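You operate a simulated robot arm through the tools that you are given. There is no shell and no other tool.

You are at the controls of a simulated robot arm. One attempt, no reset.

JOB
Measure the gap between the first two faults in the blue tape.
Fine: light on and kept on, counter to 0 with the first at the red line, stop with the second there, brake back on.

It is judged by the outcome, as a careful person would: the job done as asked, and still so three seconds after it is handed in. It fails if anything else is knocked over, pushed out of place, dropped, spilled or broken.

ROBOT AND FRAMES
A 6-joint arm with a two-finger parallel gripper, fixed in place. Base frame: the origin is on the floor under the middle of its stand, x ahead of it, y to its left, z up. Lengths are in mm, angles in rad, forces in N, time in s.
With the tool pointing down near the work surface it reaches from about 360 to 760 mm from the base axis. Its first joint turns from -1.152 to 1.152 rad. Payload 2.45 kg.
The TCP is the grasp point between the finger pads, 24 mm short of the fingertips. In the tool frame z runs along the fingers and y along their closing line. Largest opening 68 mm; finger width 17, thickness 10; the body of the gripper, 40 by 70 mm, starts 41 mm behind the TCP.
Orientation is told as [roll, pitch, yaw] about the base's x, y, z axes, in that order, counted from this pose: with the fingers straight down and closing along the base's y, the tool's x points along the base's -x, its y along +y and its z along -z.

CONTROLS
- The arm moves only by the tool step_arm. Its argument "series" is a list of rows, each an object of numbers (a shift or turn left out is 0, a gripper value left out holds the last): "grip": the gripper command, from -1 (shut) to 1 (fully open), values between in proportion; "tx", "ty", "tz": the shift along the tool's x, y, z in mm; "rx", "ry", "rz": the turn, a rotation vector about the tool's x, y, z in rad. In form: [{"grip": .., "tx": .., "ty": .., "tz": .., "rx": .., "ry": .., "rz": ..}, ...]. A call has 1 to 20 rows; each row shifts and turns the commanded pose from where the row before left it, along the tool's axes as they then stand. A row lasts 0.2 s, in which the tool goes at most 50 mm and 0.15 rad; a call with a longer step from one row to the next is refused whole, and so is a gripper value outside its range. A pose out of reach is approached as far as the arm can. The call stops where the force on the tool passes 40 N (or 10 N more than at its start, if that is more) or the arm is blocked; 0.2 s more then pass. Each finger travels about 108 mm/s and halts on what it meets, pressing with about 41 N; the grip force reading is that of the motor and also rises with nothing between the fingers. The clock runs only during rows and for 0.2 s after the last one: add rows that do not move to give the fingers time. The reply holds the time, the measured pose of the TCP, the force on the tool along the base axes, the opening and the grip force, in the units named above and with some noise, with the torque about the TCP (base axes, N m) and any sound that the robot's microphone picked up.
- Cameras (640 x 400 px; columns grow to the right, rows downward): "scene" is fixed at [165.8, 412.8, 1464.3]; the picture's right is [-0.75, -0.66, 0.00], its down [-0.38, 0.44, -0.81] and it looks along [0.54, -0.61, -0.58] (base axes); focal length 325 px, centre (320, 200). "wrist" rides on the gripper at [84, 11, -75] in the tool frame; the picture's right is [-0.13, 0.99, 0.00], its down [-0.60, -0.08, -0.79] and it looks along [-0.79, -0.10, 0.61] (tool axes); focal length 251 px, centre (320, 200). There is no depth. A picture from a camera that has moved, and an enlarged one, comes with that camera's place and axes in the base frame and with its lens.
- camera(camera): a new picture of that camera. The clock stands still meanwhile.
- inspect(camera, box): a new picture of the part [left, top, right, bottom] of that camera's present view, enlarged. The clock stands still meanwhile.
- sign_off(): hands the job in; it is judged then, once.

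Nothing tells you positions but the pictures and the camera data. Unless the task says otherwise, let go and move clear before handing in.

The tools are called after "Request:" as a command line: name --argument value ..., lists and objects as JSON in quotes. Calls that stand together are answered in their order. step_arm: Moves the arm, as the interface text tells. Its arguments: {"type":"object","properties":{"series":{"type":"array"}},"required":["series"]} The other tools are called the same way: camera (camera) takes a picture; inspect (camera, box) takes an enlarged picture of a part of a camera's view; sign_off () hands the job in.

At the start:

```text
t: 0.0
tcp_pos: [469.4, 70.4, 1275.8]
ee_rot: [-0.001, 0.0, 0.001]
wrist_force: [-0.5, 0.3, 0.1]
ft_torque: [0.05, 0.03, 0.0]
opening: 68.3
grip_force: 0.1
```

scene: 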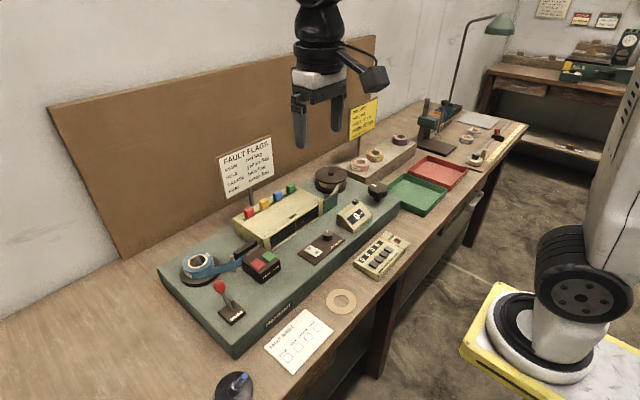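
wrist: 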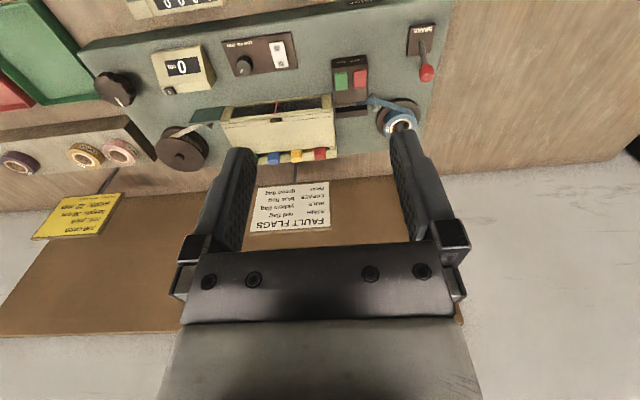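

I see a tape inspection machine on the bench, with a brake lever, green/red buttons, a dial, a counter, a light switch and an inspection box. I'll take closer looks before moving.

Request:
inspect --camera "scene" --box '[150, 160, 310, 260]'

Request:
inspect --camera "scene" --box '[290, 160, 450, 260]'

Request:
inspect --camera "scene" --box '[170, 240, 350, 352]'

Request:
inspect --camera "scene" --box '[210, 130, 290, 200]'

Request:
inspect --camera "wrist" --box '[80, 0, 280, 125]'

Request:
inspect --camera "wrist" --box '[260, 10, 460, 135]'

Request:
inspect --camera "scene" --box '[335, 90, 395, 140]'

Request:
inspect --camera "scene" --box '[250, 290, 370, 380]'

```text
4.00 times, centred on (230, 210) of scene
camera zoom: at [165.8, 412.8, 1464.3], right [-0.75, -0.66, 0.0], down [-0.38, 0.44, -0.81], along [0.54, -0.61, -0.58], focal length 1300 px, centre (680, 160)
```

zoom: 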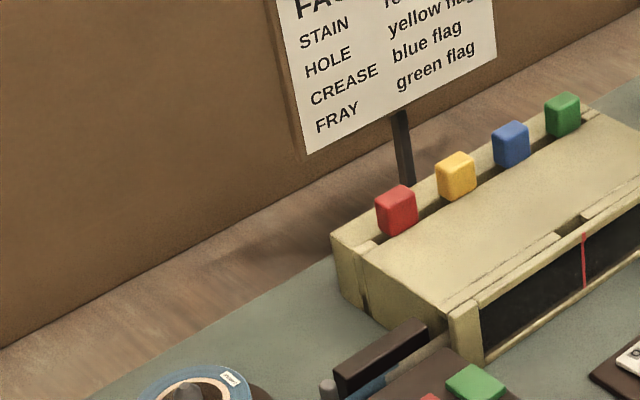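

```text
4.00 times, centred on (370, 210) of scene
camera zoom: at [165.8, 412.8, 1464.3], right [-0.75, -0.66, 0.0], down [-0.38, 0.44, -0.81], along [0.54, -0.61, -0.58], focal length 1300 px, centre (120, 160)
```

zoom: 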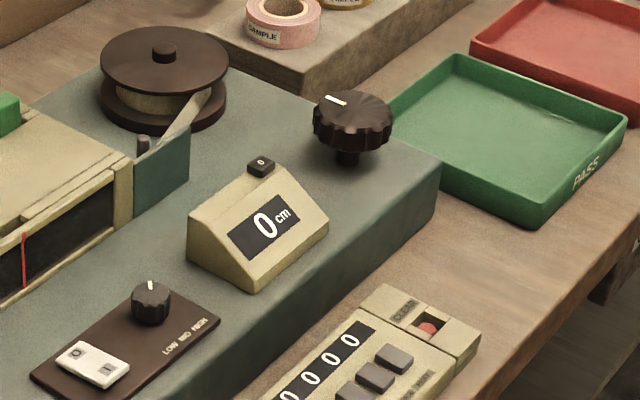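

```text
3.56 times, centred on (260, 296) of scene
camera zoom: at [165.8, 412.8, 1464.3], right [-0.75, -0.66, 0.0], down [-0.38, 0.44, -0.81], along [0.54, -0.61, -0.58], focal length 1156 px, centre (533, -141)
```

zoom: 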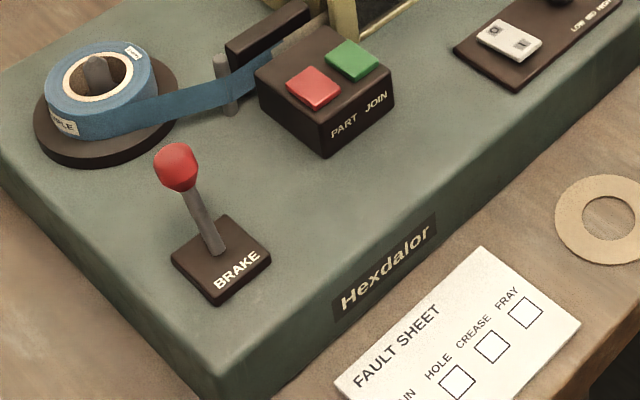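

```text
5.71 times, centred on (250, 165) of scene
camera zoom: at [165.8, 412.8, 1464.3], right [-0.75, -0.66, 0.0], down [-0.38, 0.44, -0.81], along [0.54, -0.61, -0.58], focal length 1857 px, centre (720, 400)
```

zoom: 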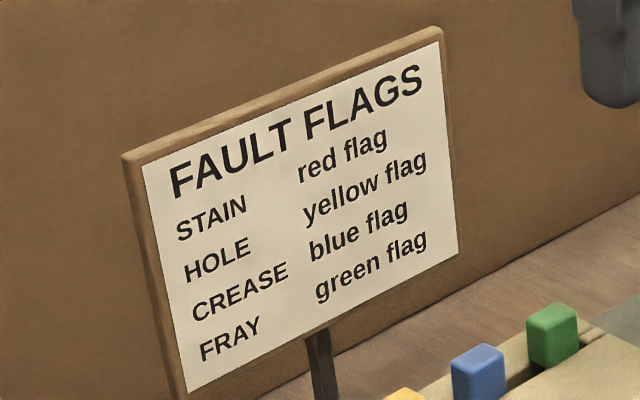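

```text
3.20 times, centred on (180, 62) of wrist
camera zoom: at [386.2, 81.0, 1350.3], right [0.13, 0.99, 0.0], down [0.6, -0.08, 0.79], along [0.79, -0.1, -0.61], focal length 805 px, centre (768, 640)
```

zoom: 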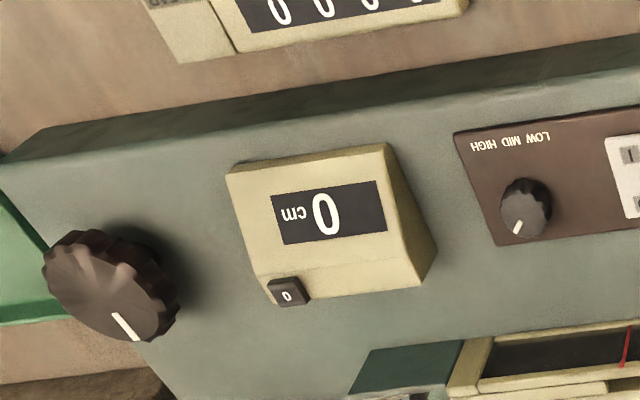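

```text
3.20 times, centred on (360, 72) of wrist
camera zoom: at [386.2, 81.0, 1350.3], right [0.13, 0.99, 0.0], down [0.6, -0.08, 0.79], along [0.79, -0.1, -0.61], focal length 805 px, centre (192, 608)
```

zoom: 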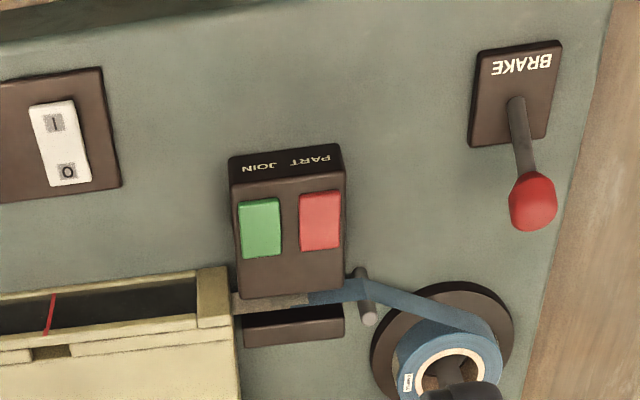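

```text
8.00 times, centred on (365, 115) of scene
camera zoom: at [165.8, 412.8, 1464.3], right [-0.75, -0.66, 0.0], down [-0.38, 0.44, -0.81], along [0.54, -0.61, -0.58], focal length 2600 px, centre (-40, 880)
```

zoom: 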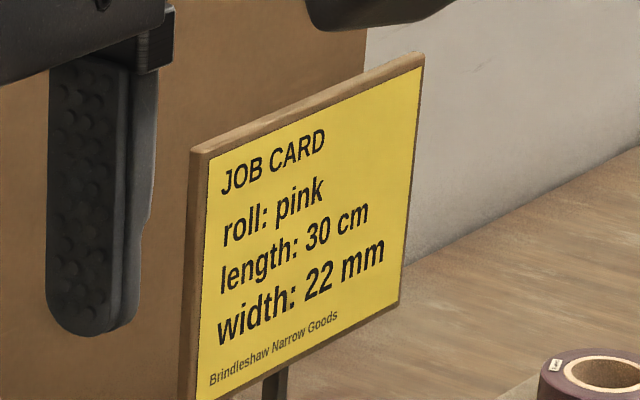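

```text
4.44 times, centred on (310, 335) of scene
camera zoom: at [165.8, 412.8, 1464.3], right [-0.75, -0.66, 0.0], down [-0.38, 0.44, -0.81], along [0.54, -0.61, -0.58], focal length 1444 px, centre (364, -400)
```

zoom: 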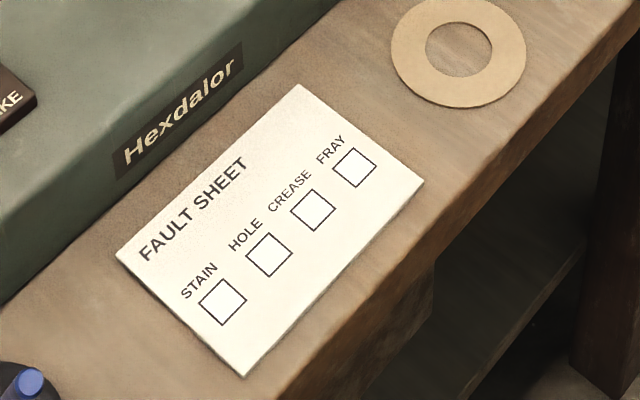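

The brake lever (red ball) is near (601, 224, 948), and the light rocker is near (555, -14, 895) with its I end toward the robot. I'll go lower to see the controls more closely.

Request:
step_arm --series '[{"grip": -1, "tz": 35, "ty": -25}, {"tz": 35, "ty": -25}, {"tz": 35, "ty": -25}, {"tz": 35, "ty": -25}, {"tx": 20}, {}]'

Request:
camera --camera "wrist"

Request:
camera --camera "scene"

```text
t: 1.4
tcp_pos: [449.8, -28.6, 1136.8]
ee_rot: [0.0, 0.0, 0.001]
wrist_force: [0.1, -0.7, 0.0]
ft_torque: [-0.01, -0.02, -0.05]
opening: 0.0
grip_force: 23.5
```

```text
taken
camera wrist: at [365.9, -18.0, 1211.3], right [0.13, 0.99, 0.0], down [0.6, -0.08, 0.79], along [0.79, -0.1, -0.61], focal length 251 px, centre (320, 200)
```

wrist: 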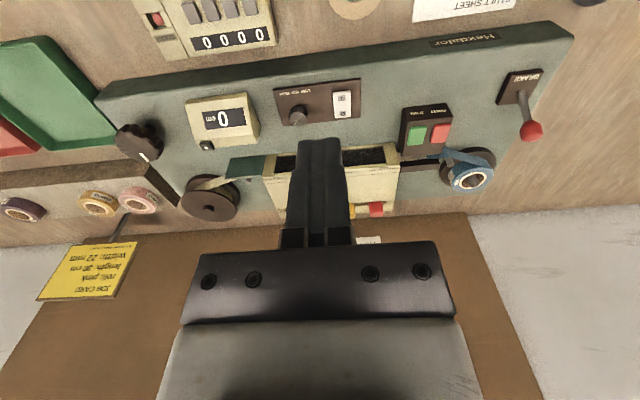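

```text
taken
```

scene: 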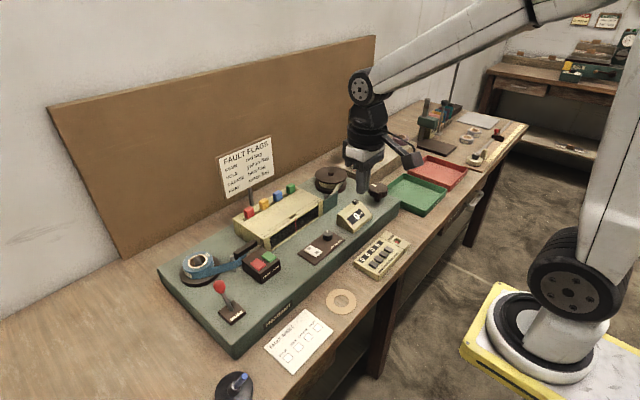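

I can see the controls more closely from here: big knob, counter, lamp panel, splice box and brake. I'll zoom in to locate each one precisely.

Request:
inspect --camera "wrist" --box '[90, 70, 250, 170]'

Request:
inspect --camera "wrist" --box '[240, 60, 400, 160]'

Request:
inspect --camera "wrist" --box '[400, 50, 560, 150]'

Request:
inspect --camera "scene" --box '[230, 180, 350, 255]'

Request:
inspect --camera "scene" --box '[300, 160, 420, 235]'

```text
4.00 times, centred on (170, 120) of wrist
camera zoom: at [365.9, -18.0, 1211.3], right [0.13, 0.99, 0.0], down [0.6, -0.08, 0.79], along [0.79, -0.1, -0.61], focal length 1006 px, centre (920, 520)
```

zoom: 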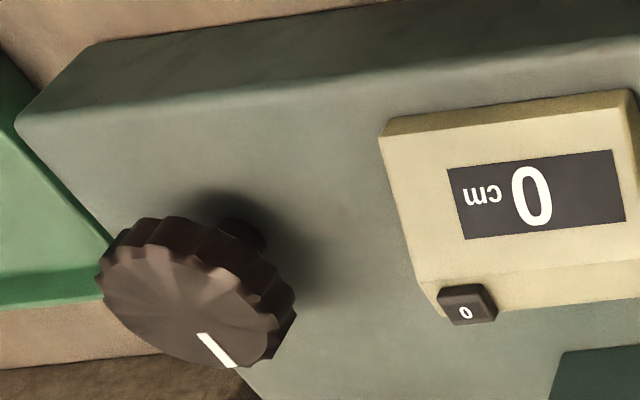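

```text
4.00 times, centred on (320, 110) of wrist
camera zoom: at [365.9, -18.0, 1211.3], right [0.13, 0.99, 0.0], down [0.6, -0.08, 0.79], along [0.79, -0.1, -0.61], focal length 1006 px, centre (320, 560)
```

zoom: 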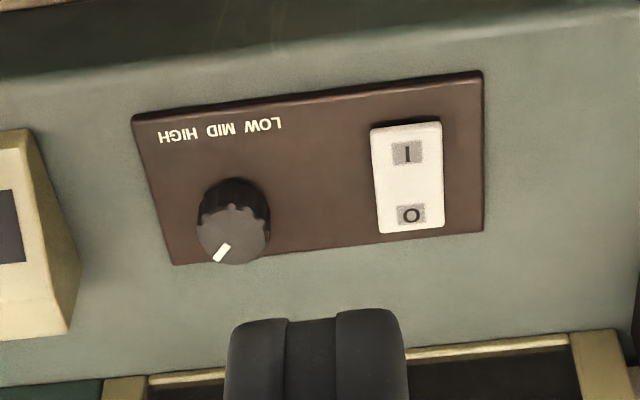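

```text
4.00 times, centred on (480, 100) of wrist
camera zoom: at [365.9, -18.0, 1211.3], right [0.13, 0.99, 0.0], down [0.6, -0.08, 0.79], along [0.79, -0.1, -0.61], focal length 1006 px, centre (-320, 600)
```

zoom: 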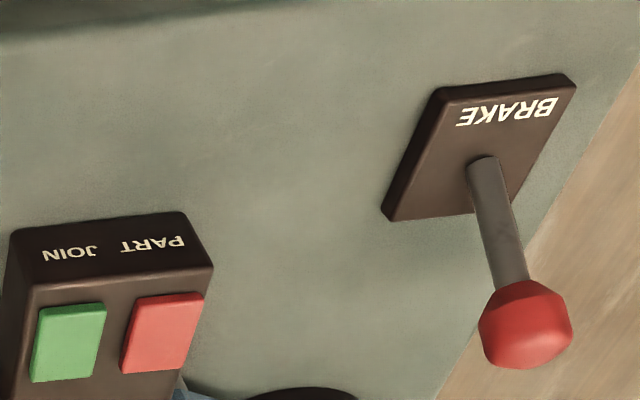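

```text
5.33 times, centred on (290, 218) of scene
camera zoom: at [165.8, 412.8, 1464.3], right [-0.75, -0.66, 0.0], down [-0.38, 0.44, -0.81], along [0.54, -0.61, -0.58], focal length 1733 px, centre (480, 107)
```

zoom: 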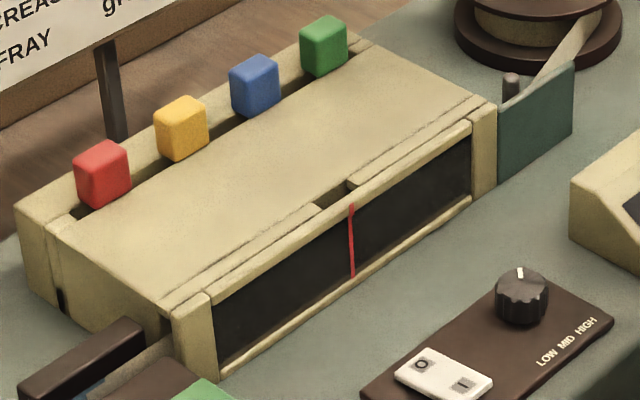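

```text
5.33 times, centred on (360, 198) of scene
camera zoom: at [165.8, 412.8, 1464.3], right [-0.75, -0.66, 0.0], down [-0.38, 0.44, -0.81], along [0.54, -0.61, -0.58], focal length 1733 px, centre (107, 213)
```

zoom: 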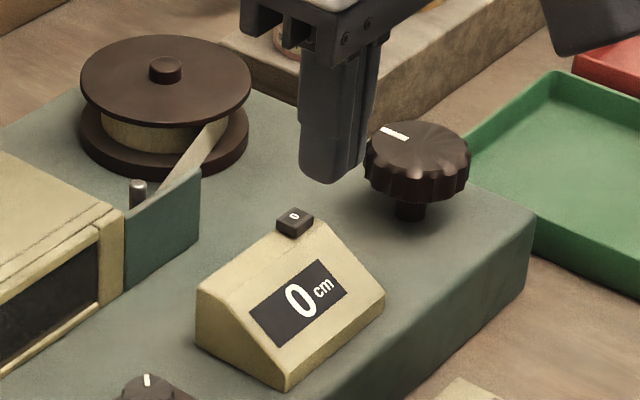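

I take the rocker's I end to be at about (556, -12, 892), and the big winding knob at about (581, -324), roughly 60 mm across with its top near z 917. Next I'll hover above the rocker's I end with the fingers shut.

Request:
step_arm --series '[{"grip": -1, "tz": 29, "tx": -17.5, "ty": 2.8}, {"tz": 29, "tx": -17.5, "ty": 2.8}, {"tz": 29, "tx": -17.5, "ty": 2.8}, {"tz": 29, "tx": -17.5, "ty": 2.8}, {"tz": 29, "tx": -17.5, "ty": 2.8}, {"tz": 29, "tx": -17.5, "ty": 2.8}, {}, {}]'

Request:
camera --camera "wrist"

Request:
inspect --camera "scene" --box '[230, 170, 390, 270]'

```text
t: 3.2
tcp_pos: [554.4, -11.8, 961.3]
ee_rot: [-0.001, 0.001, -0.001]
wrist_force: [-0.2, 0.4, -0.9]
ft_torque: [0.02, 0.0, 0.03]
opening: 0.1
grip_force: 22.8
```

```text
taken
camera wrist: at [471.0, -1.6, 1036.9], right [0.13, 0.99, 0.0], down [0.6, -0.08, 0.79], along [0.79, -0.1, -0.61], focal length 251 px, centre (320, 200)
```

wrist: 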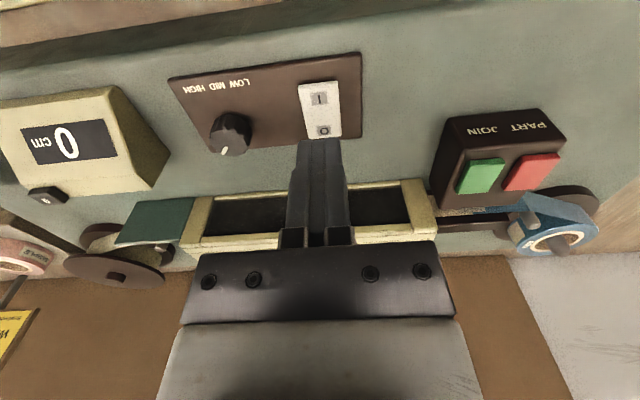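

```text
4.00 times, centred on (310, 220) of scene
camera zoom: at [165.8, 412.8, 1464.3], right [-0.75, -0.66, 0.0], down [-0.38, 0.44, -0.81], along [0.54, -0.61, -0.58], focal length 1300 px, centre (360, 120)
```

zoom: 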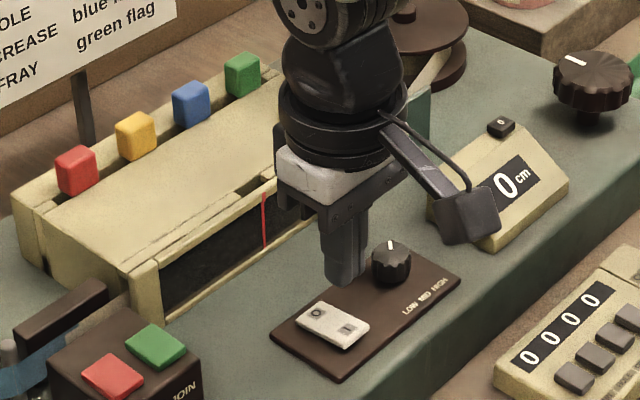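

The fingertips hang above the I end of the rocker, as planned. I'll press down slowly.

Request:
step_arm --series '[{"grip": -1, "tz": 20, "tx": 2}, {"tz": 15}, {"tz": 4}, {"tz": 3}, {"tz": 2}, {"tz": 2}, {"tz": 2}, {"tz": 2}]'

Request:
inspect --camera "scene" --box '[230, 170, 390, 270]'

```text
t: 4.7
tcp_pos: [553.3, -11.3, 918.1]
ee_rot: [0.0, 0.0, -0.001]
wrist_force: [-7.1, 0.6, 11.7]
ft_torque: [0.01, 0.07, -0.01]
opening: 0.2
grip_force: 23.6
heard: click
stopped in row 7: the force on the tool passed its limit at 46 N (the readings are from after the stop); the commanded pose is now the measured one
```

```text
4.00 times, centred on (310, 220) of scene
camera zoom: at [165.4, 412.8, 1464.3], right [-0.75, -0.66, 0.0], down [-0.38, 0.44, -0.81], along [0.54, -0.61, -0.58], focal length 1300 px, centre (360, 120)
```

zoom: 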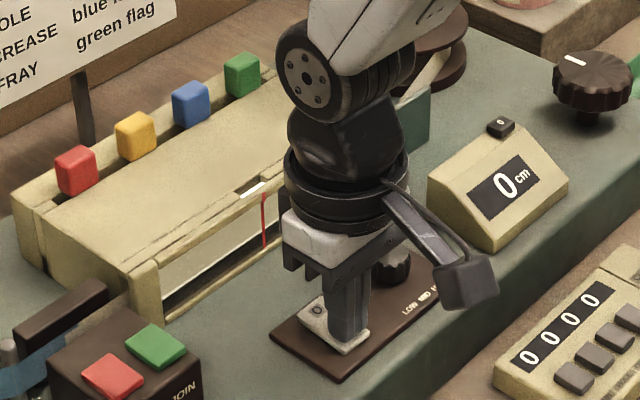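

A click sounded and the window is lit, so the light is on. I'll lift straight up and check that it stays on.

Request:
step_arm --series '[{"grip": -1, "tz": -10}, {"tz": -30}, {"tz": -40}, {"tz": -40, "tx": 10}, {"tz": -30, "tx": 30}, {"tx": 40}, {}]'

Request:
inspect --camera "scene" --box '[230, 170, 390, 270]'

Request:
camera --camera "wrist"

```text
t: 6.3
tcp_pos: [473.1, -11.4, 1068.2]
ee_rot: [0.002, 0.0, 0.0]
wrist_force: [0.0, 0.9, 0.3]
ft_torque: [-0.02, 0.02, 0.05]
opening: 0.0
grip_force: 23.7
```

```text
4.00 times, centred on (310, 220) of scene
camera zoom: at [165.7, 412.8, 1464.3], right [-0.75, -0.66, 0.0], down [-0.38, 0.44, -0.81], along [0.54, -0.61, -0.58], focal length 1300 px, centre (360, 120)
```

zoom: 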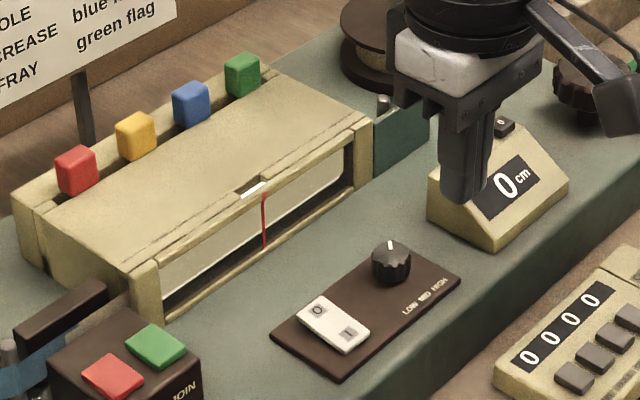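

```text
taken
camera wrist: at [388.8, -1.4, 1143.8], right [0.13, 0.99, 0.0], down [0.6, -0.08, 0.79], along [0.79, -0.1, -0.61], focal length 251 px, centre (320, 200)
```

wrist: 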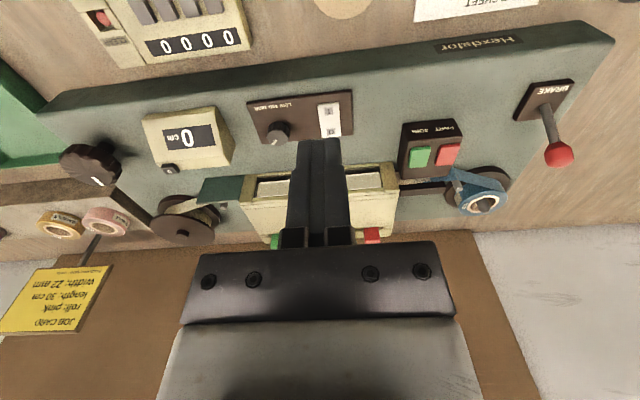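

The light stays on. I'll look closely at the window and the tape path before releasing the brake.

Request:
inspect --camera "scene" --box '[262, 205, 334, 255]'

Request:
inspect --camera "scene" --box '[170, 235, 290, 310]'

Request:
inspect --camera "wrist" --box '[490, 60, 610, 180]'

Request:
inspect --camera "wrist" --box '[40, 90, 240, 215]'

```text
8.00 times, centred on (298, 230) of scene
camera zoom: at [165.7, 412.8, 1464.3], right [-0.75, -0.66, 0.0], down [-0.38, 0.44, -0.81], along [0.54, -0.61, -0.58], focal length 2600 px, centre (496, -40)
```

zoom: 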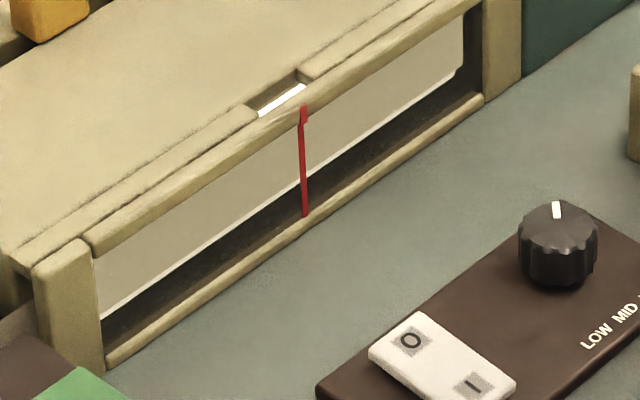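

```text
5.33 times, centred on (230, 272) of scene
camera zoom: at [165.7, 412.8, 1464.3], right [-0.75, -0.66, 0.0], down [-0.38, 0.44, -0.81], along [0.54, -0.61, -0.58], focal length 1733 px, centre (800, -187)
```

zoom: 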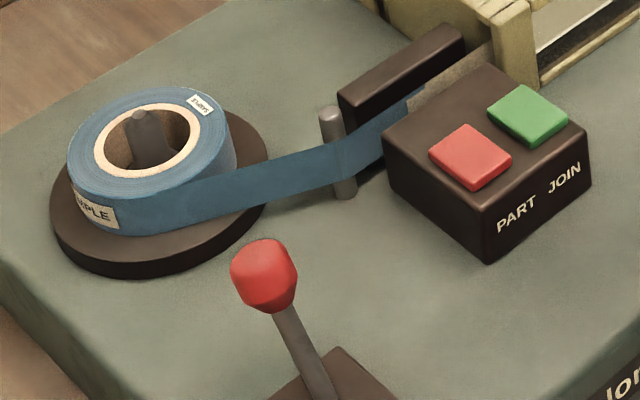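

```text
3.33 times, centred on (550, 120) of wrist
camera zoom: at [388.8, -1.4, 1143.8], right [0.13, 0.99, 0.0], down [0.6, -0.08, 0.79], along [0.79, -0.1, -0.61], focal length 838 px, centre (-447, 467)
```

zoom: 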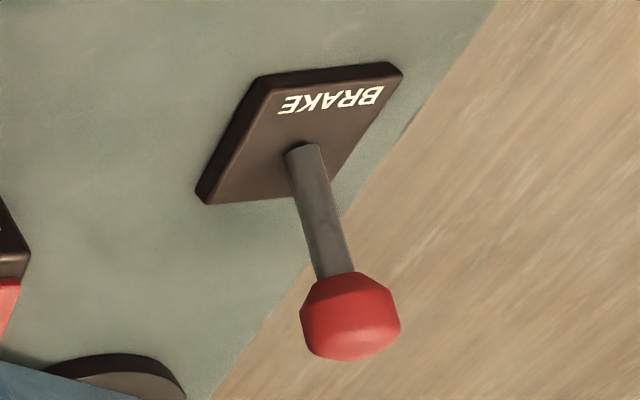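

```text
3.20 times, centred on (140, 152) of wrist
camera zoom: at [388.8, -1.4, 1143.8], right [0.13, 0.99, 0.0], down [0.6, -0.08, 0.79], along [0.79, -0.1, -0.61], focal length 805 px, centre (896, 352)
```

zoom: 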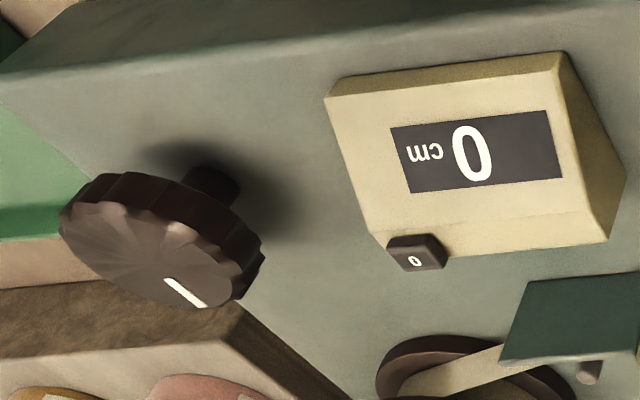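

I can't tell yet whether the blue tape is joined to the leader at the splice station, so I'll look closer there.

Request:
inspect --camera "scene" --box '[232, 235, 272, 260]'

Request:
inspect --camera "wrist" --box '[390, 110, 520, 220]'

```text
16.00 times, centred on (252, 248) of scene
camera zoom: at [165.7, 412.8, 1464.3], right [-0.75, -0.66, 0.0], down [-0.38, 0.44, -0.81], along [0.54, -0.61, -0.58], focal length 5200 px, centre (1408, -560)
```

zoom: 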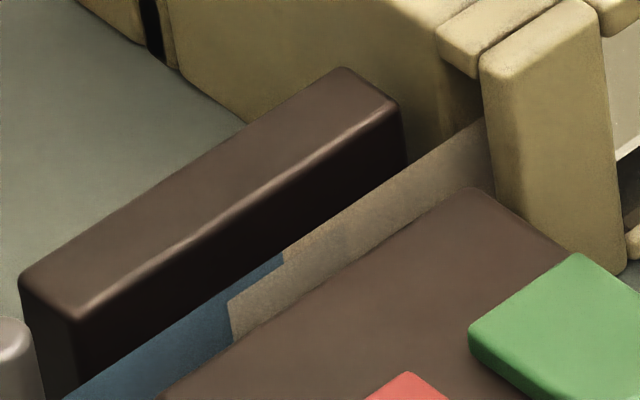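

```text
3.64 times, centred on (455, 165) of wrist
camera zoom: at [388.8, -1.4, 1143.8], right [0.13, 0.99, 0.0], down [0.6, -0.08, 0.79], along [0.79, -0.1, -0.61], focal length 914 px, centre (-171, 327)
```

zoom: 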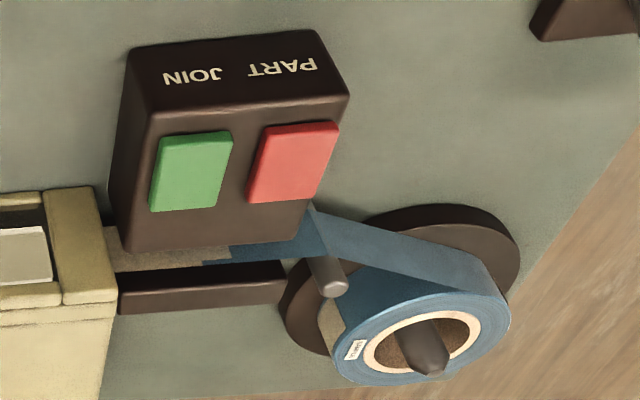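

The splice is a stepped lap that looks joined already. Next I'll move above the brake ball at about (600, 223, 948) with the gripper open.

Request:
step_arm --series '[{"grip": 1, "tx": -18.2, "ty": 33.5, "tz": 5.4}, {"tx": -18.2, "ty": 33.5, "tz": 5.4}, {"tx": -18.2, "ty": 33.5, "tz": 5.4}, {"tx": -18.2, "ty": 33.5, "tz": 5.4}, {"tx": -18.2, "ty": 33.5, "tz": 5.4}, {"tx": -18.2, "ty": 33.5, "tz": 5.4}, {"tx": -18.2, "ty": 33.5, "tz": 5.4}, {}, {}]'

Request:
camera --camera "wrist"

Request:
inspect --camera "scene" --box '[150, 200, 310, 330]'

```text
t: 8.3
tcp_pos: [598.8, 223.6, 1029.4]
ee_rot: [0.0, -0.001, 0.002]
wrist_force: [0.0, 0.0, 0.3]
ft_torque: [0.01, -0.01, 0.0]
opening: 67.9
grip_force: 0.1
```

```text
taken
camera wrist: at [516.4, 233.7, 1103.5], right [0.13, 0.99, 0.0], down [0.6, -0.08, 0.79], along [0.79, -0.1, -0.61], focal length 251 px, centre (320, 200)
```

wrist: 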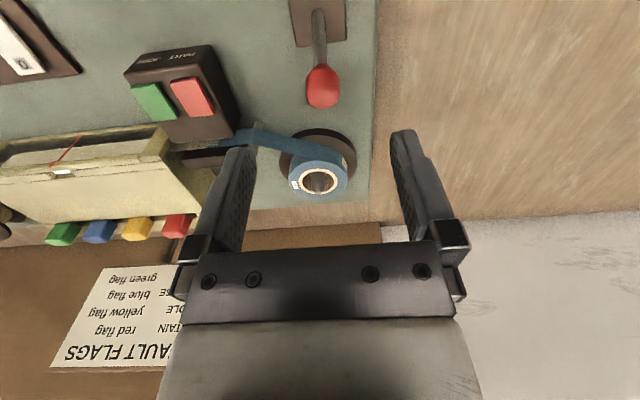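

```text
3.08 times, centred on (230, 265) of scene
camera zoom: at [165.7, 412.8, 1464.3], right [-0.75, -0.66, 0.0], down [-0.38, 0.44, -0.81], along [0.54, -0.61, -0.58], focal length 1000 px, centre (597, 0)
```

zoom: 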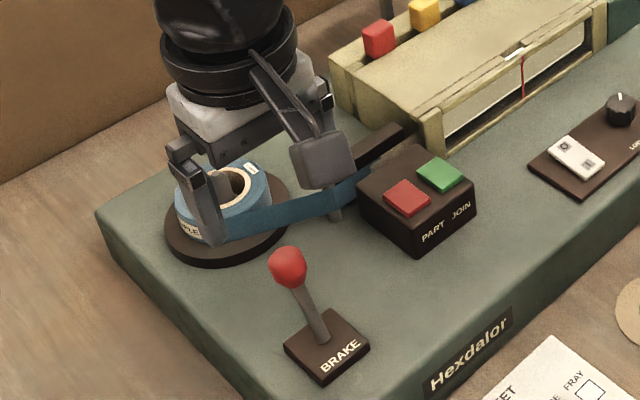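

The ball sits at (600, 224.8, 948), which matches my earlier estimate. I'll descend around it and close.

Request:
step_arm --series '[{"grip": 1, "tx": -1, "ty": 1, "tz": 25}, {"tz": 25}, {"tz": 15}, {"tz": 10}, {"tz": 5}, {}]'

Request:
camera --camera "wrist"

Request:
inspect --camera "scene" --box '[170, 230, 270, 330]'

```text
t: 9.7
tcp_pos: [601.2, 224.0, 949.1]
ee_rot: [0.0, -0.002, 0.001]
wrist_force: [0.3, -0.3, 0.0]
ft_torque: [0.02, -0.01, 0.0]
opening: 68.1
grip_force: 0.1
```

```text
taken
camera wrist: at [518.1, 233.7, 1024.0], right [0.13, 0.99, 0.0], down [0.6, -0.08, 0.79], along [0.79, -0.1, -0.61], focal length 251 px, centre (320, 200)
```

wrist: 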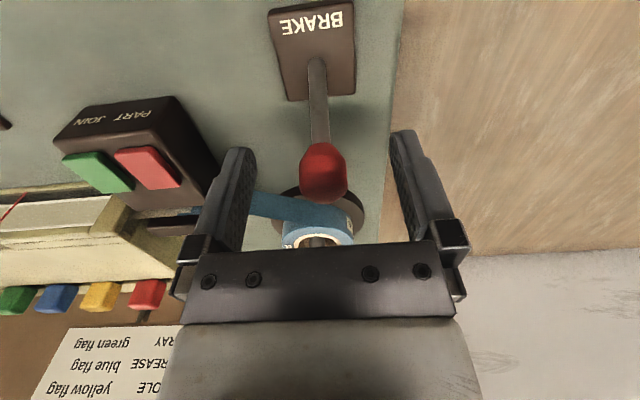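

```text
4.00 times, centred on (220, 280) of scene
camera zoom: at [165.8, 412.8, 1464.3], right [-0.75, -0.66, 0.0], down [-0.38, 0.44, -0.81], along [0.54, -0.61, -0.58], focal length 1300 px, centre (720, -120)
```

zoom: 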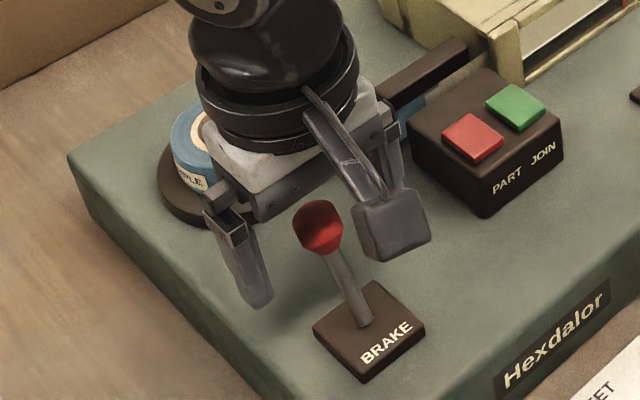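

The ball is centred between the fingers. I'll close on it and check the hold.

Request:
step_arm --series '[{"grip": -0.4, "tx": 1.5}, {"grip": -0.5}, {}, {}]'

```text
t: 10.7
tcp_pos: [600.6, 224.1, 950.7]
ee_rot: [0.002, -0.003, 0.0]
wrist_force: [3.1, 15.3, -3.2]
ft_torque: [0.11, -0.17, -0.03]
opening: 21.2
grip_force: 38.9
```

The ball is held at 21 mm wide. I'll swing the lever toward the robot in small steps along its arc.

Request:
step_arm --series '[{"grip": -0.5, "ty": 1, "tx": 3, "tz": -0.8}, {"tx": 4, "tz": -1}, {"tx": 4, "tz": -0.7}, {"tx": 4, "tz": -0.4}, {}]'

Request:
camera --camera "wrist"

```text
t: 11.9
tcp_pos: [588.2, 224.8, 955.4]
ee_rot: [0.005, -0.01, 0.0]
wrist_force: [18.9, 4.9, 5.3]
ft_torque: [-0.01, -1.11, 0.0]
opening: 20.9
grip_force: 37.8
```

```text
taken
camera wrist: at [503.7, 235.0, 1028.3], right [0.13, 0.99, 0.0], down [0.6, -0.08, 0.8], along [0.79, -0.1, -0.6], focal length 251 px, centre (320, 200)
```

wrist: 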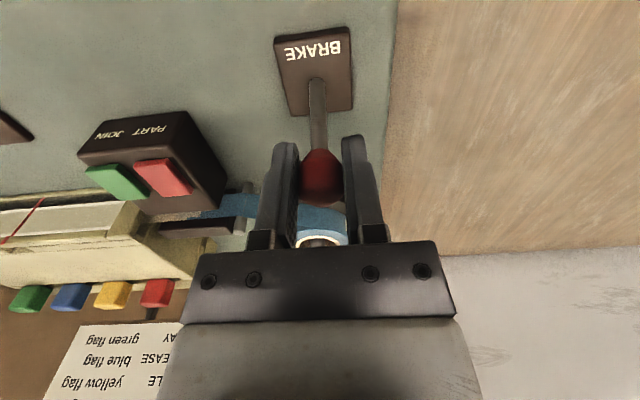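

The lever is following, with about 19 N of resistance. I'll continue through the arc.

Request:
step_arm --series '[{"grip": -0.5, "tx": 4}, {"tx": 4}, {"tx": 4, "tz": 0.5}, {"tx": 4, "tz": 0.7}, {"tx": 4, "tz": 1}, {}]'

Request:
camera --camera "wrist"

```text
t: 13.3
tcp_pos: [564.9, 225.1, 951.5]
ee_rot: [0.002, -0.002, -0.001]
wrist_force: [3.7, -0.1, 20.5]
ft_torque: [0.1, -0.56, 0.05]
opening: 20.0
grip_force: 37.7
```

```text
taken
camera wrist: at [481.0, 235.1, 1026.0], right [0.13, 0.99, 0.0], down [0.6, -0.08, 0.79], along [0.79, -0.1, -0.61], focal length 251 px, centre (320, 200)
```

wrist: 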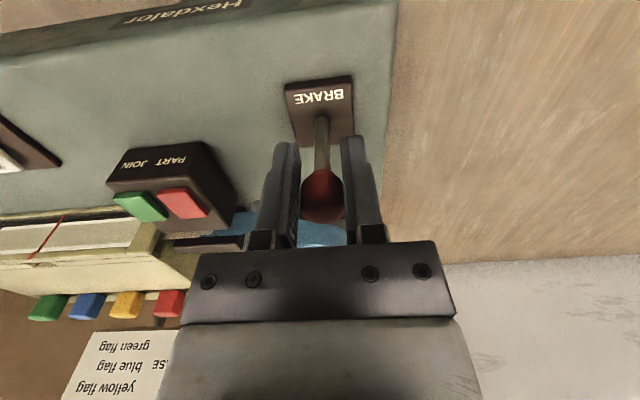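

Request:
step_arm --series '[{"grip": -0.5, "tx": 3, "tz": -1}, {"tx": 3}, {"tx": 3, "tz": 0.5}, {"tx": 3, "tz": 0.5}, {}]'

Request:
inspect --camera "scene" --box '[170, 230, 270, 330]'

```text
t: 14.5
tcp_pos: [551.2, 222.5, 949.3]
ee_rot: [-0.001, 0.001, 0.002]
wrist_force: [0.3, 0.2, 0.2]
ft_torque: [-0.01, -0.01, 0.04]
opening: 17.0
grip_force: 0.0
```

```text
4.00 times, centred on (220, 280) of scene
camera zoom: at [165.7, 412.8, 1464.3], right [-0.75, -0.66, 0.0], down [-0.38, 0.44, -0.81], along [0.54, -0.61, -0.58], focal length 1300 px, centre (720, -120)
```

zoom: 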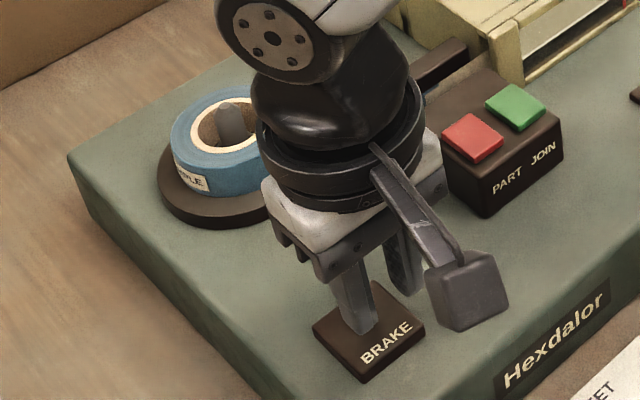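

The ball seems to have slipped out of the grip. I'll look for where the lever is now.

Request:
camera --camera "wrist"

Request:
inspect --camera "wrist" --box '[240, 60, 400, 260]'

```text
taken
camera wrist: at [468.7, 234.5, 1024.4], right [0.13, 0.99, 0.0], down [0.6, -0.08, 0.79], along [0.79, -0.1, -0.61], focal length 251 px, centre (320, 200)
```

wrist: 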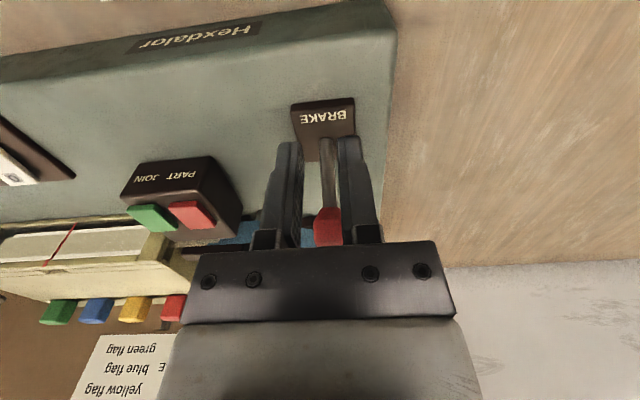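

```text
2.00 times, centred on (320, 160) of wrist
camera zoom: at [468.7, 234.5, 1024.4], right [0.13, 0.99, 0.0], down [0.6, -0.08, 0.79], along [0.79, -0.1, -0.61], focal length 503 px, centre (320, 280)
```

zoom: 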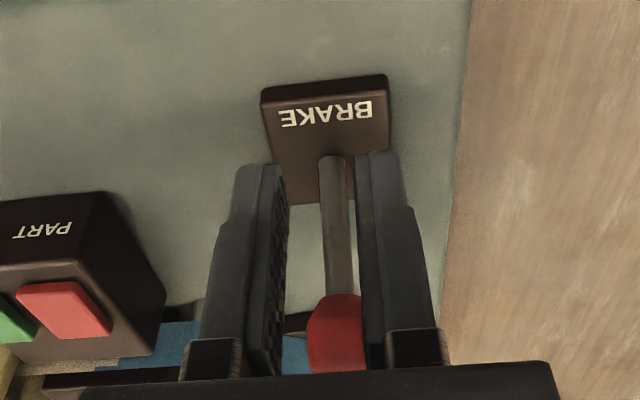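

The ball slipped out and the lever sprang back to about x 593. Instead of gripping it, I'll push it from behind with shut fingers, which can't slip off. I'll rise, pass over it and come down on its far side.

Request:
step_arm --series '[{"grip": 0.3, "tx": 6}, {"grip": 0.3, "tz": -30}, {"tz": -30}, {"grip": -1, "tx": -30}, {"tx": -30, "ty": 1.5}, {"tx": -27}, {}, {}]'

Request:
camera --camera "wrist"

Request:
inspect --camera "scene" --box '[170, 230, 270, 330]'

```text
t: 16.3
tcp_pos: [633.7, 228.8, 1009.3]
ee_rot: [0.0, -0.001, -0.001]
wrist_force: [-0.3, 0.1, 0.7]
ft_torque: [-0.01, 0.04, 0.0]
opening: 0.3
grip_force: 23.5
```

```text
taken
camera wrist: at [550.6, 238.2, 1084.2], right [0.13, 0.99, 0.0], down [0.6, -0.08, 0.79], along [0.79, -0.1, -0.61], focal length 251 px, centre (320, 200)
```

wrist: 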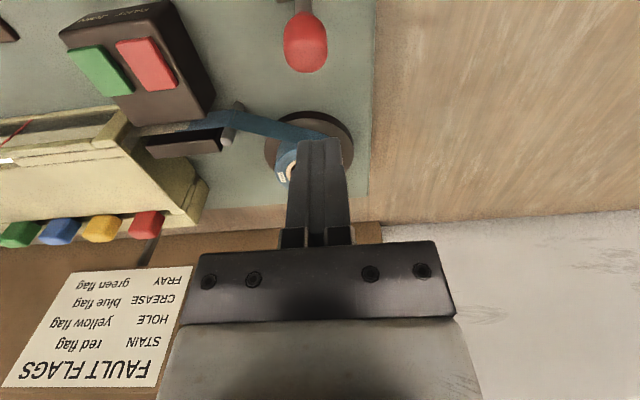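

```text
4.00 times, centred on (220, 280) of scene
camera zoom: at [165.8, 412.8, 1464.3], right [-0.75, -0.66, 0.0], down [-0.38, 0.44, -0.81], along [0.54, -0.61, -0.58], focal length 1300 px, centre (720, -120)
```

zoom: 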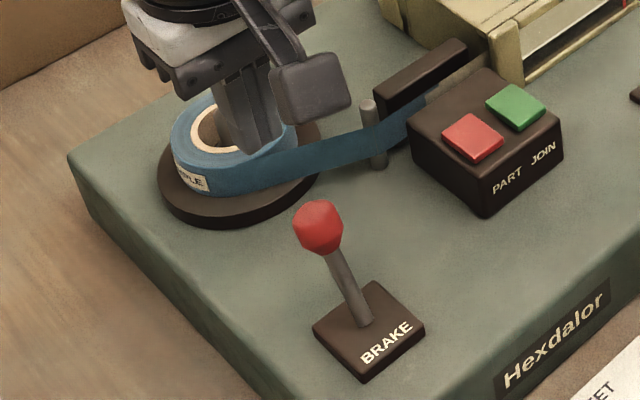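

The lever is back exactly at its first position, ball at (600, 225, 948). I'll descend behind it and push toward the robot.

Request:
step_arm --series '[{"grip": -1, "ty": -3.8, "tz": 20}, {"tz": 25}, {"tz": 13}, {"tx": 6}, {"tx": 6}, {"tx": 4}, {"tx": 4}, {"tx": 4}, {"tx": 4}, {"tx": 4}]'

```text
t: 18.5
tcp_pos: [600.0, 221.9, 951.2]
ee_rot: [-0.002, 0.004, 0.0]
wrist_force: [-0.1, -0.3, -0.4]
ft_torque: [-0.01, 0.01, 0.03]
opening: 0.2
grip_force: 24.0
```

Request:
camera --camera "wrist"

Request:
inspect --camera "scene" --box '[170, 230, 270, 330]'

```text
taken
camera wrist: at [517.3, 232.6, 1025.6], right [0.13, 0.99, 0.0], down [0.61, -0.08, 0.79], along [0.78, -0.1, -0.61], focal length 251 px, centre (320, 200)
```

wrist: 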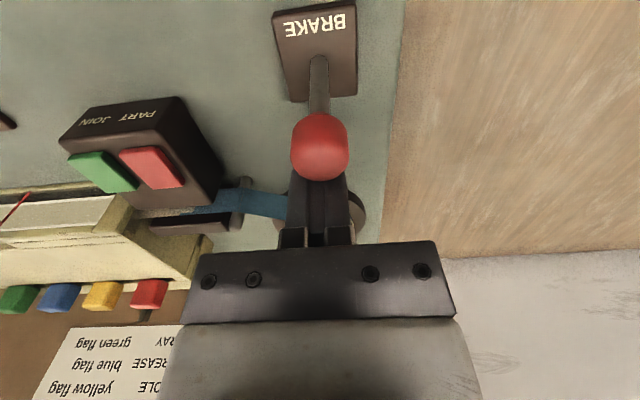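

```text
4.00 times, centred on (220, 280) of scene
camera zoom: at [165.7, 412.8, 1464.3], right [-0.75, -0.66, 0.0], down [-0.38, 0.44, -0.81], along [0.54, -0.61, -0.58], focal length 1300 px, centre (720, -120)
```

zoom: 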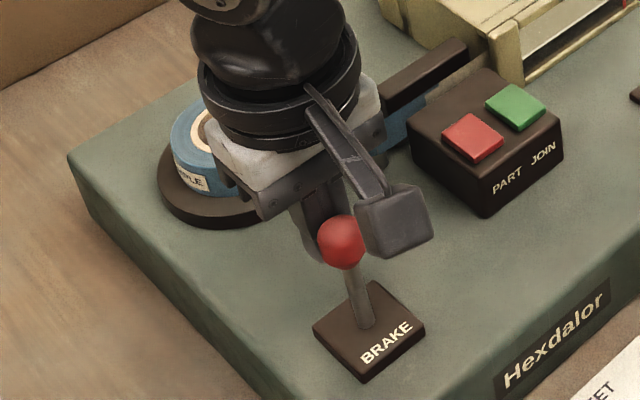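

The ball has moved to about x 580 and the lever is near upright. I'll keep pushing.

Request:
step_arm --series '[{"grip": -1, "tx": 4, "ty": 1}, {"tx": 4}, {"tx": 4}, {"tx": 4}, {"tx": 3}]'

Request:
camera --camera "wrist"

Request:
inspect --camera "scene" --box '[170, 230, 270, 330]'

```text
t: 19.7
tcp_pos: [582.6, 223.3, 950.2]
ee_rot: [0.0, 0.0, -0.001]
wrist_force: [-0.6, 0.2, -1.3]
ft_torque: [0.01, 0.02, 0.0]
opening: 0.1
grip_force: 23.9
```

```text
taken
camera wrist: at [499.1, 233.4, 1026.4], right [0.13, 0.99, 0.0], down [0.6, -0.08, 0.79], along [0.79, -0.1, -0.61], focal length 251 px, centre (320, 200)
```

wrist: 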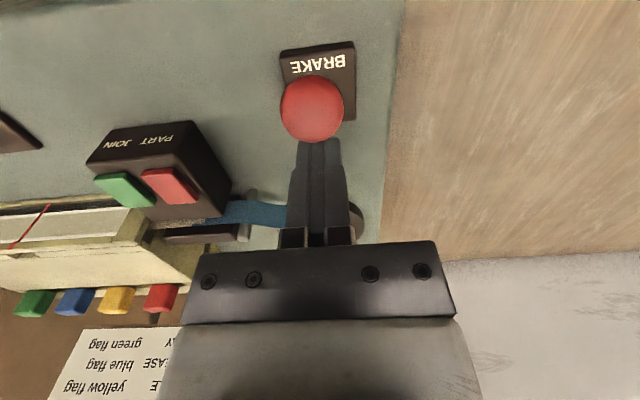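

```text
4.00 times, centred on (220, 280) of scene
camera zoom: at [165.8, 412.8, 1464.3], right [-0.75, -0.66, 0.0], down [-0.38, 0.44, -0.81], along [0.54, -0.61, -0.58], focal length 1300 px, centre (720, -120)
```

zoom: 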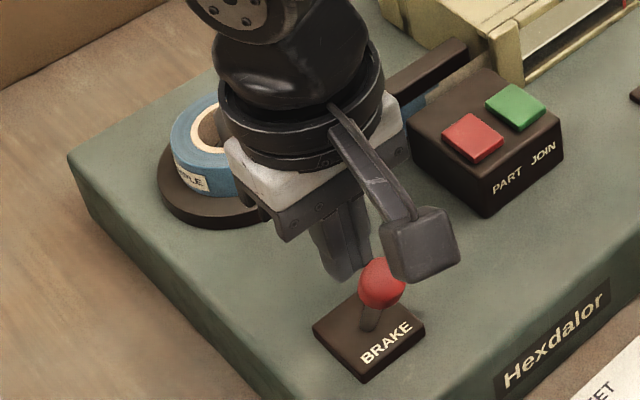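

The lever has snapped over and its ball rests near x 549 with no contact on the fingers, so the brake should be off. I'll back away, rise and travel to the winding knob near (581, -324).

Request:
step_arm --series '[{"grip": -1, "tx": -6}, {"tz": -35}, {"tz": -40}, {"tz": -40}, {"ty": -45, "tx": 3}, {"ty": -45, "tx": 3}, {"ty": -45, "tx": 3}, {"ty": -45}, {"ty": -45}, {"ty": -45}, {"ty": -45}, {"ty": -45}, {"ty": -45}, {"grip": 1, "ty": -45}, {"ty": -45}, {"ty": -40}, {}, {}]'

Request:
camera --camera "wrist"

Request:
camera --camera "scene"

Request:
inspect --camera "scene" --box '[170, 230, 270, 330]'

```text
t: 23.5
tcp_pos: [580.7, -312.9, 1068.8]
ee_rot: [0.0, -0.001, 0.002]
wrist_force: [-0.1, -0.9, -0.8]
ft_torque: [0.0, -0.02, -0.01]
opening: 68.1
grip_force: 0.0
```

```text
taken
camera wrist: at [496.9, -303.3, 1143.5], right [0.13, 0.99, 0.0], down [0.6, -0.08, 0.79], along [0.79, -0.1, -0.61], focal length 251 px, centre (320, 200)
```

wrist: 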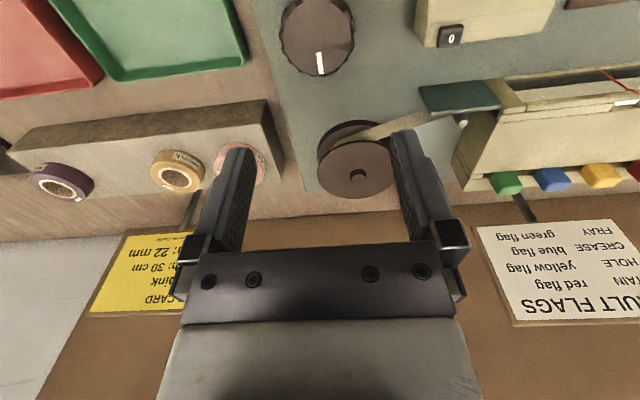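

```text
taken
```

scene: 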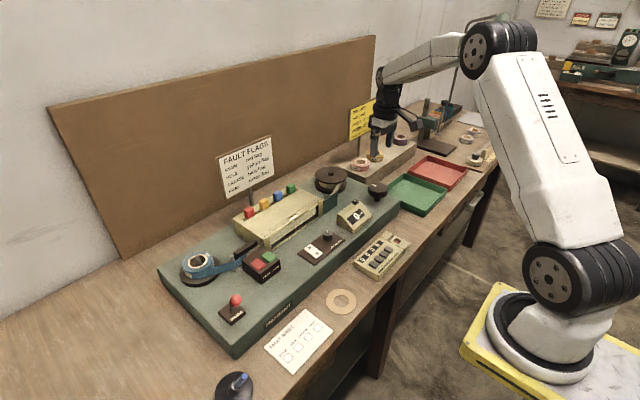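

```text
4.00 times, centred on (220, 280) of scene
camera zoom: at [165.8, 412.7, 1464.3], right [-0.75, -0.66, 0.0], down [-0.38, 0.44, -0.81], along [0.54, -0.61, -0.58], focal length 1300 px, centre (720, -120)
```

zoom: 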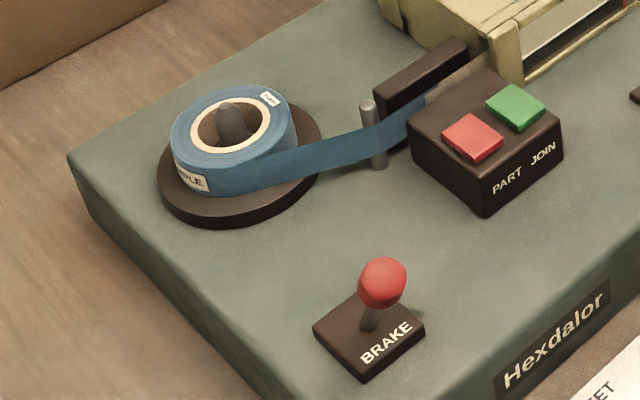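

The brake lever stays in its new position. I'll find the knob's centre precisely.

Request:
inspect --camera "wrist" --box '[240, 0, 400, 100]'

Request:
inspect --camera "scene" --box '[330, 160, 410, 210]'

```text
4.00 times, centred on (320, 50) of wrist
camera zoom: at [496.9, -303.3, 1143.5], right [0.13, 0.99, 0.0], down [0.6, -0.08, 0.79], along [0.79, -0.1, -0.61], focal length 1006 px, centre (320, 800)
```

zoom: 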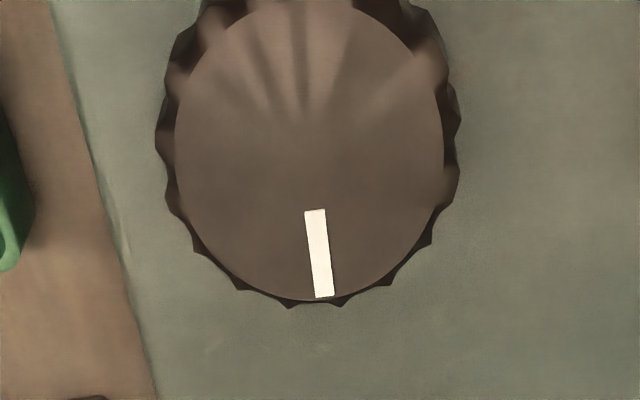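

```text
8.00 times, centred on (370, 185) of scene
camera zoom: at [165.8, 412.7, 1464.3], right [-0.75, -0.66, 0.0], down [-0.38, 0.44, -0.81], along [0.54, -0.61, -0.58], focal length 2600 px, centre (-80, 320)
```

zoom: 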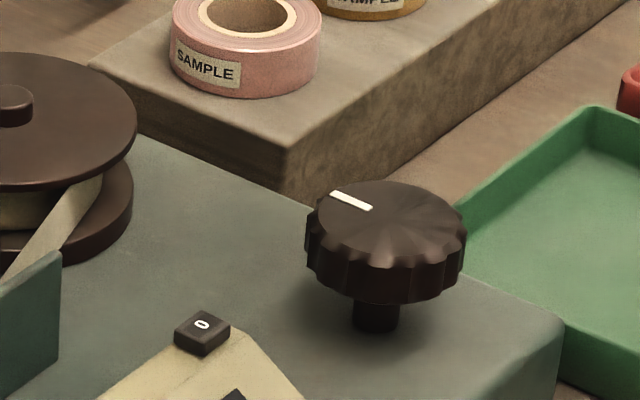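

The knob centre is near (576, -315), top about z 922 and outer diameter about 59 mm. I'll descend partway and refine.

Request:
step_arm --series '[{"grip": 1, "tz": 30, "tx": 4, "ty": -2}, {"tz": 30}, {"tz": 25}, {}, {}]'

Request:
camera --camera "wrist"

Request:
inspect --camera "wrist" --box '[240, 50, 400, 150]'

Request:
inspect --camera "scene" --box '[330, 140, 426, 200]'

```text
t: 24.7
tcp_pos: [577.1, -314.1, 982.4]
ee_rot: [-0.001, 0.0, -0.001]
wrist_force: [-0.2, 0.7, 0.8]
ft_torque: [0.0, 0.02, -0.01]
opening: 68.0
grip_force: 0.0
```

```text
taken
camera wrist: at [493.0, -304.3, 1057.3], right [0.13, 0.99, 0.0], down [0.6, -0.08, 0.79], along [0.79, -0.1, -0.61], focal length 251 px, centre (320, 200)
```

wrist: 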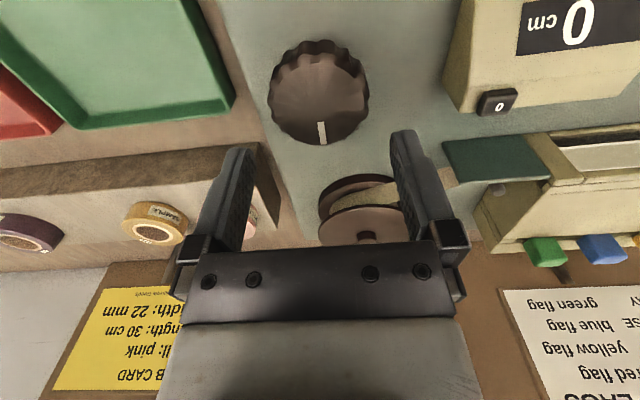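

```text
4.00 times, centred on (320, 100) of wrist
camera zoom: at [493.0, -304.3, 1057.3], right [0.13, 0.99, 0.0], down [0.6, -0.08, 0.79], along [0.79, -0.1, -0.61], focal length 1006 px, centre (320, 600)
```

zoom: 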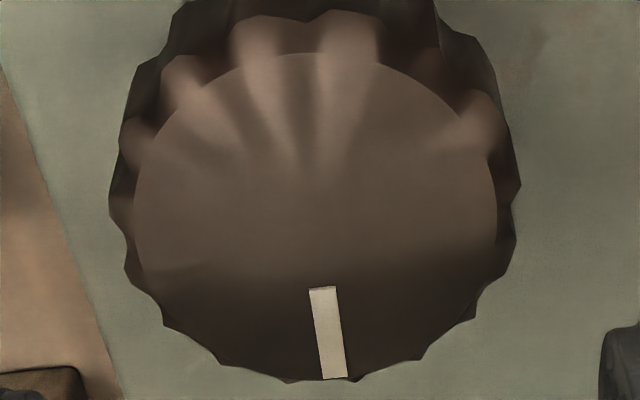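

```text
6.67 times, centred on (378, 170) of scene
camera zoom: at [165.8, 412.8, 1464.3], right [-0.75, -0.66, 0.0], down [-0.38, 0.44, -0.81], along [0.54, -0.61, -0.58], focal length 2166 px, centre (-67, 400)
```

zoom: 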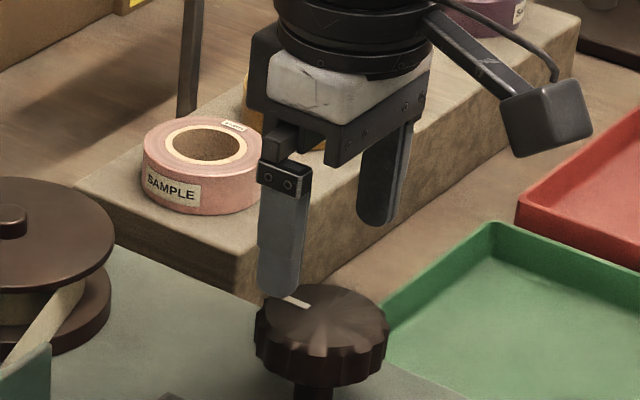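

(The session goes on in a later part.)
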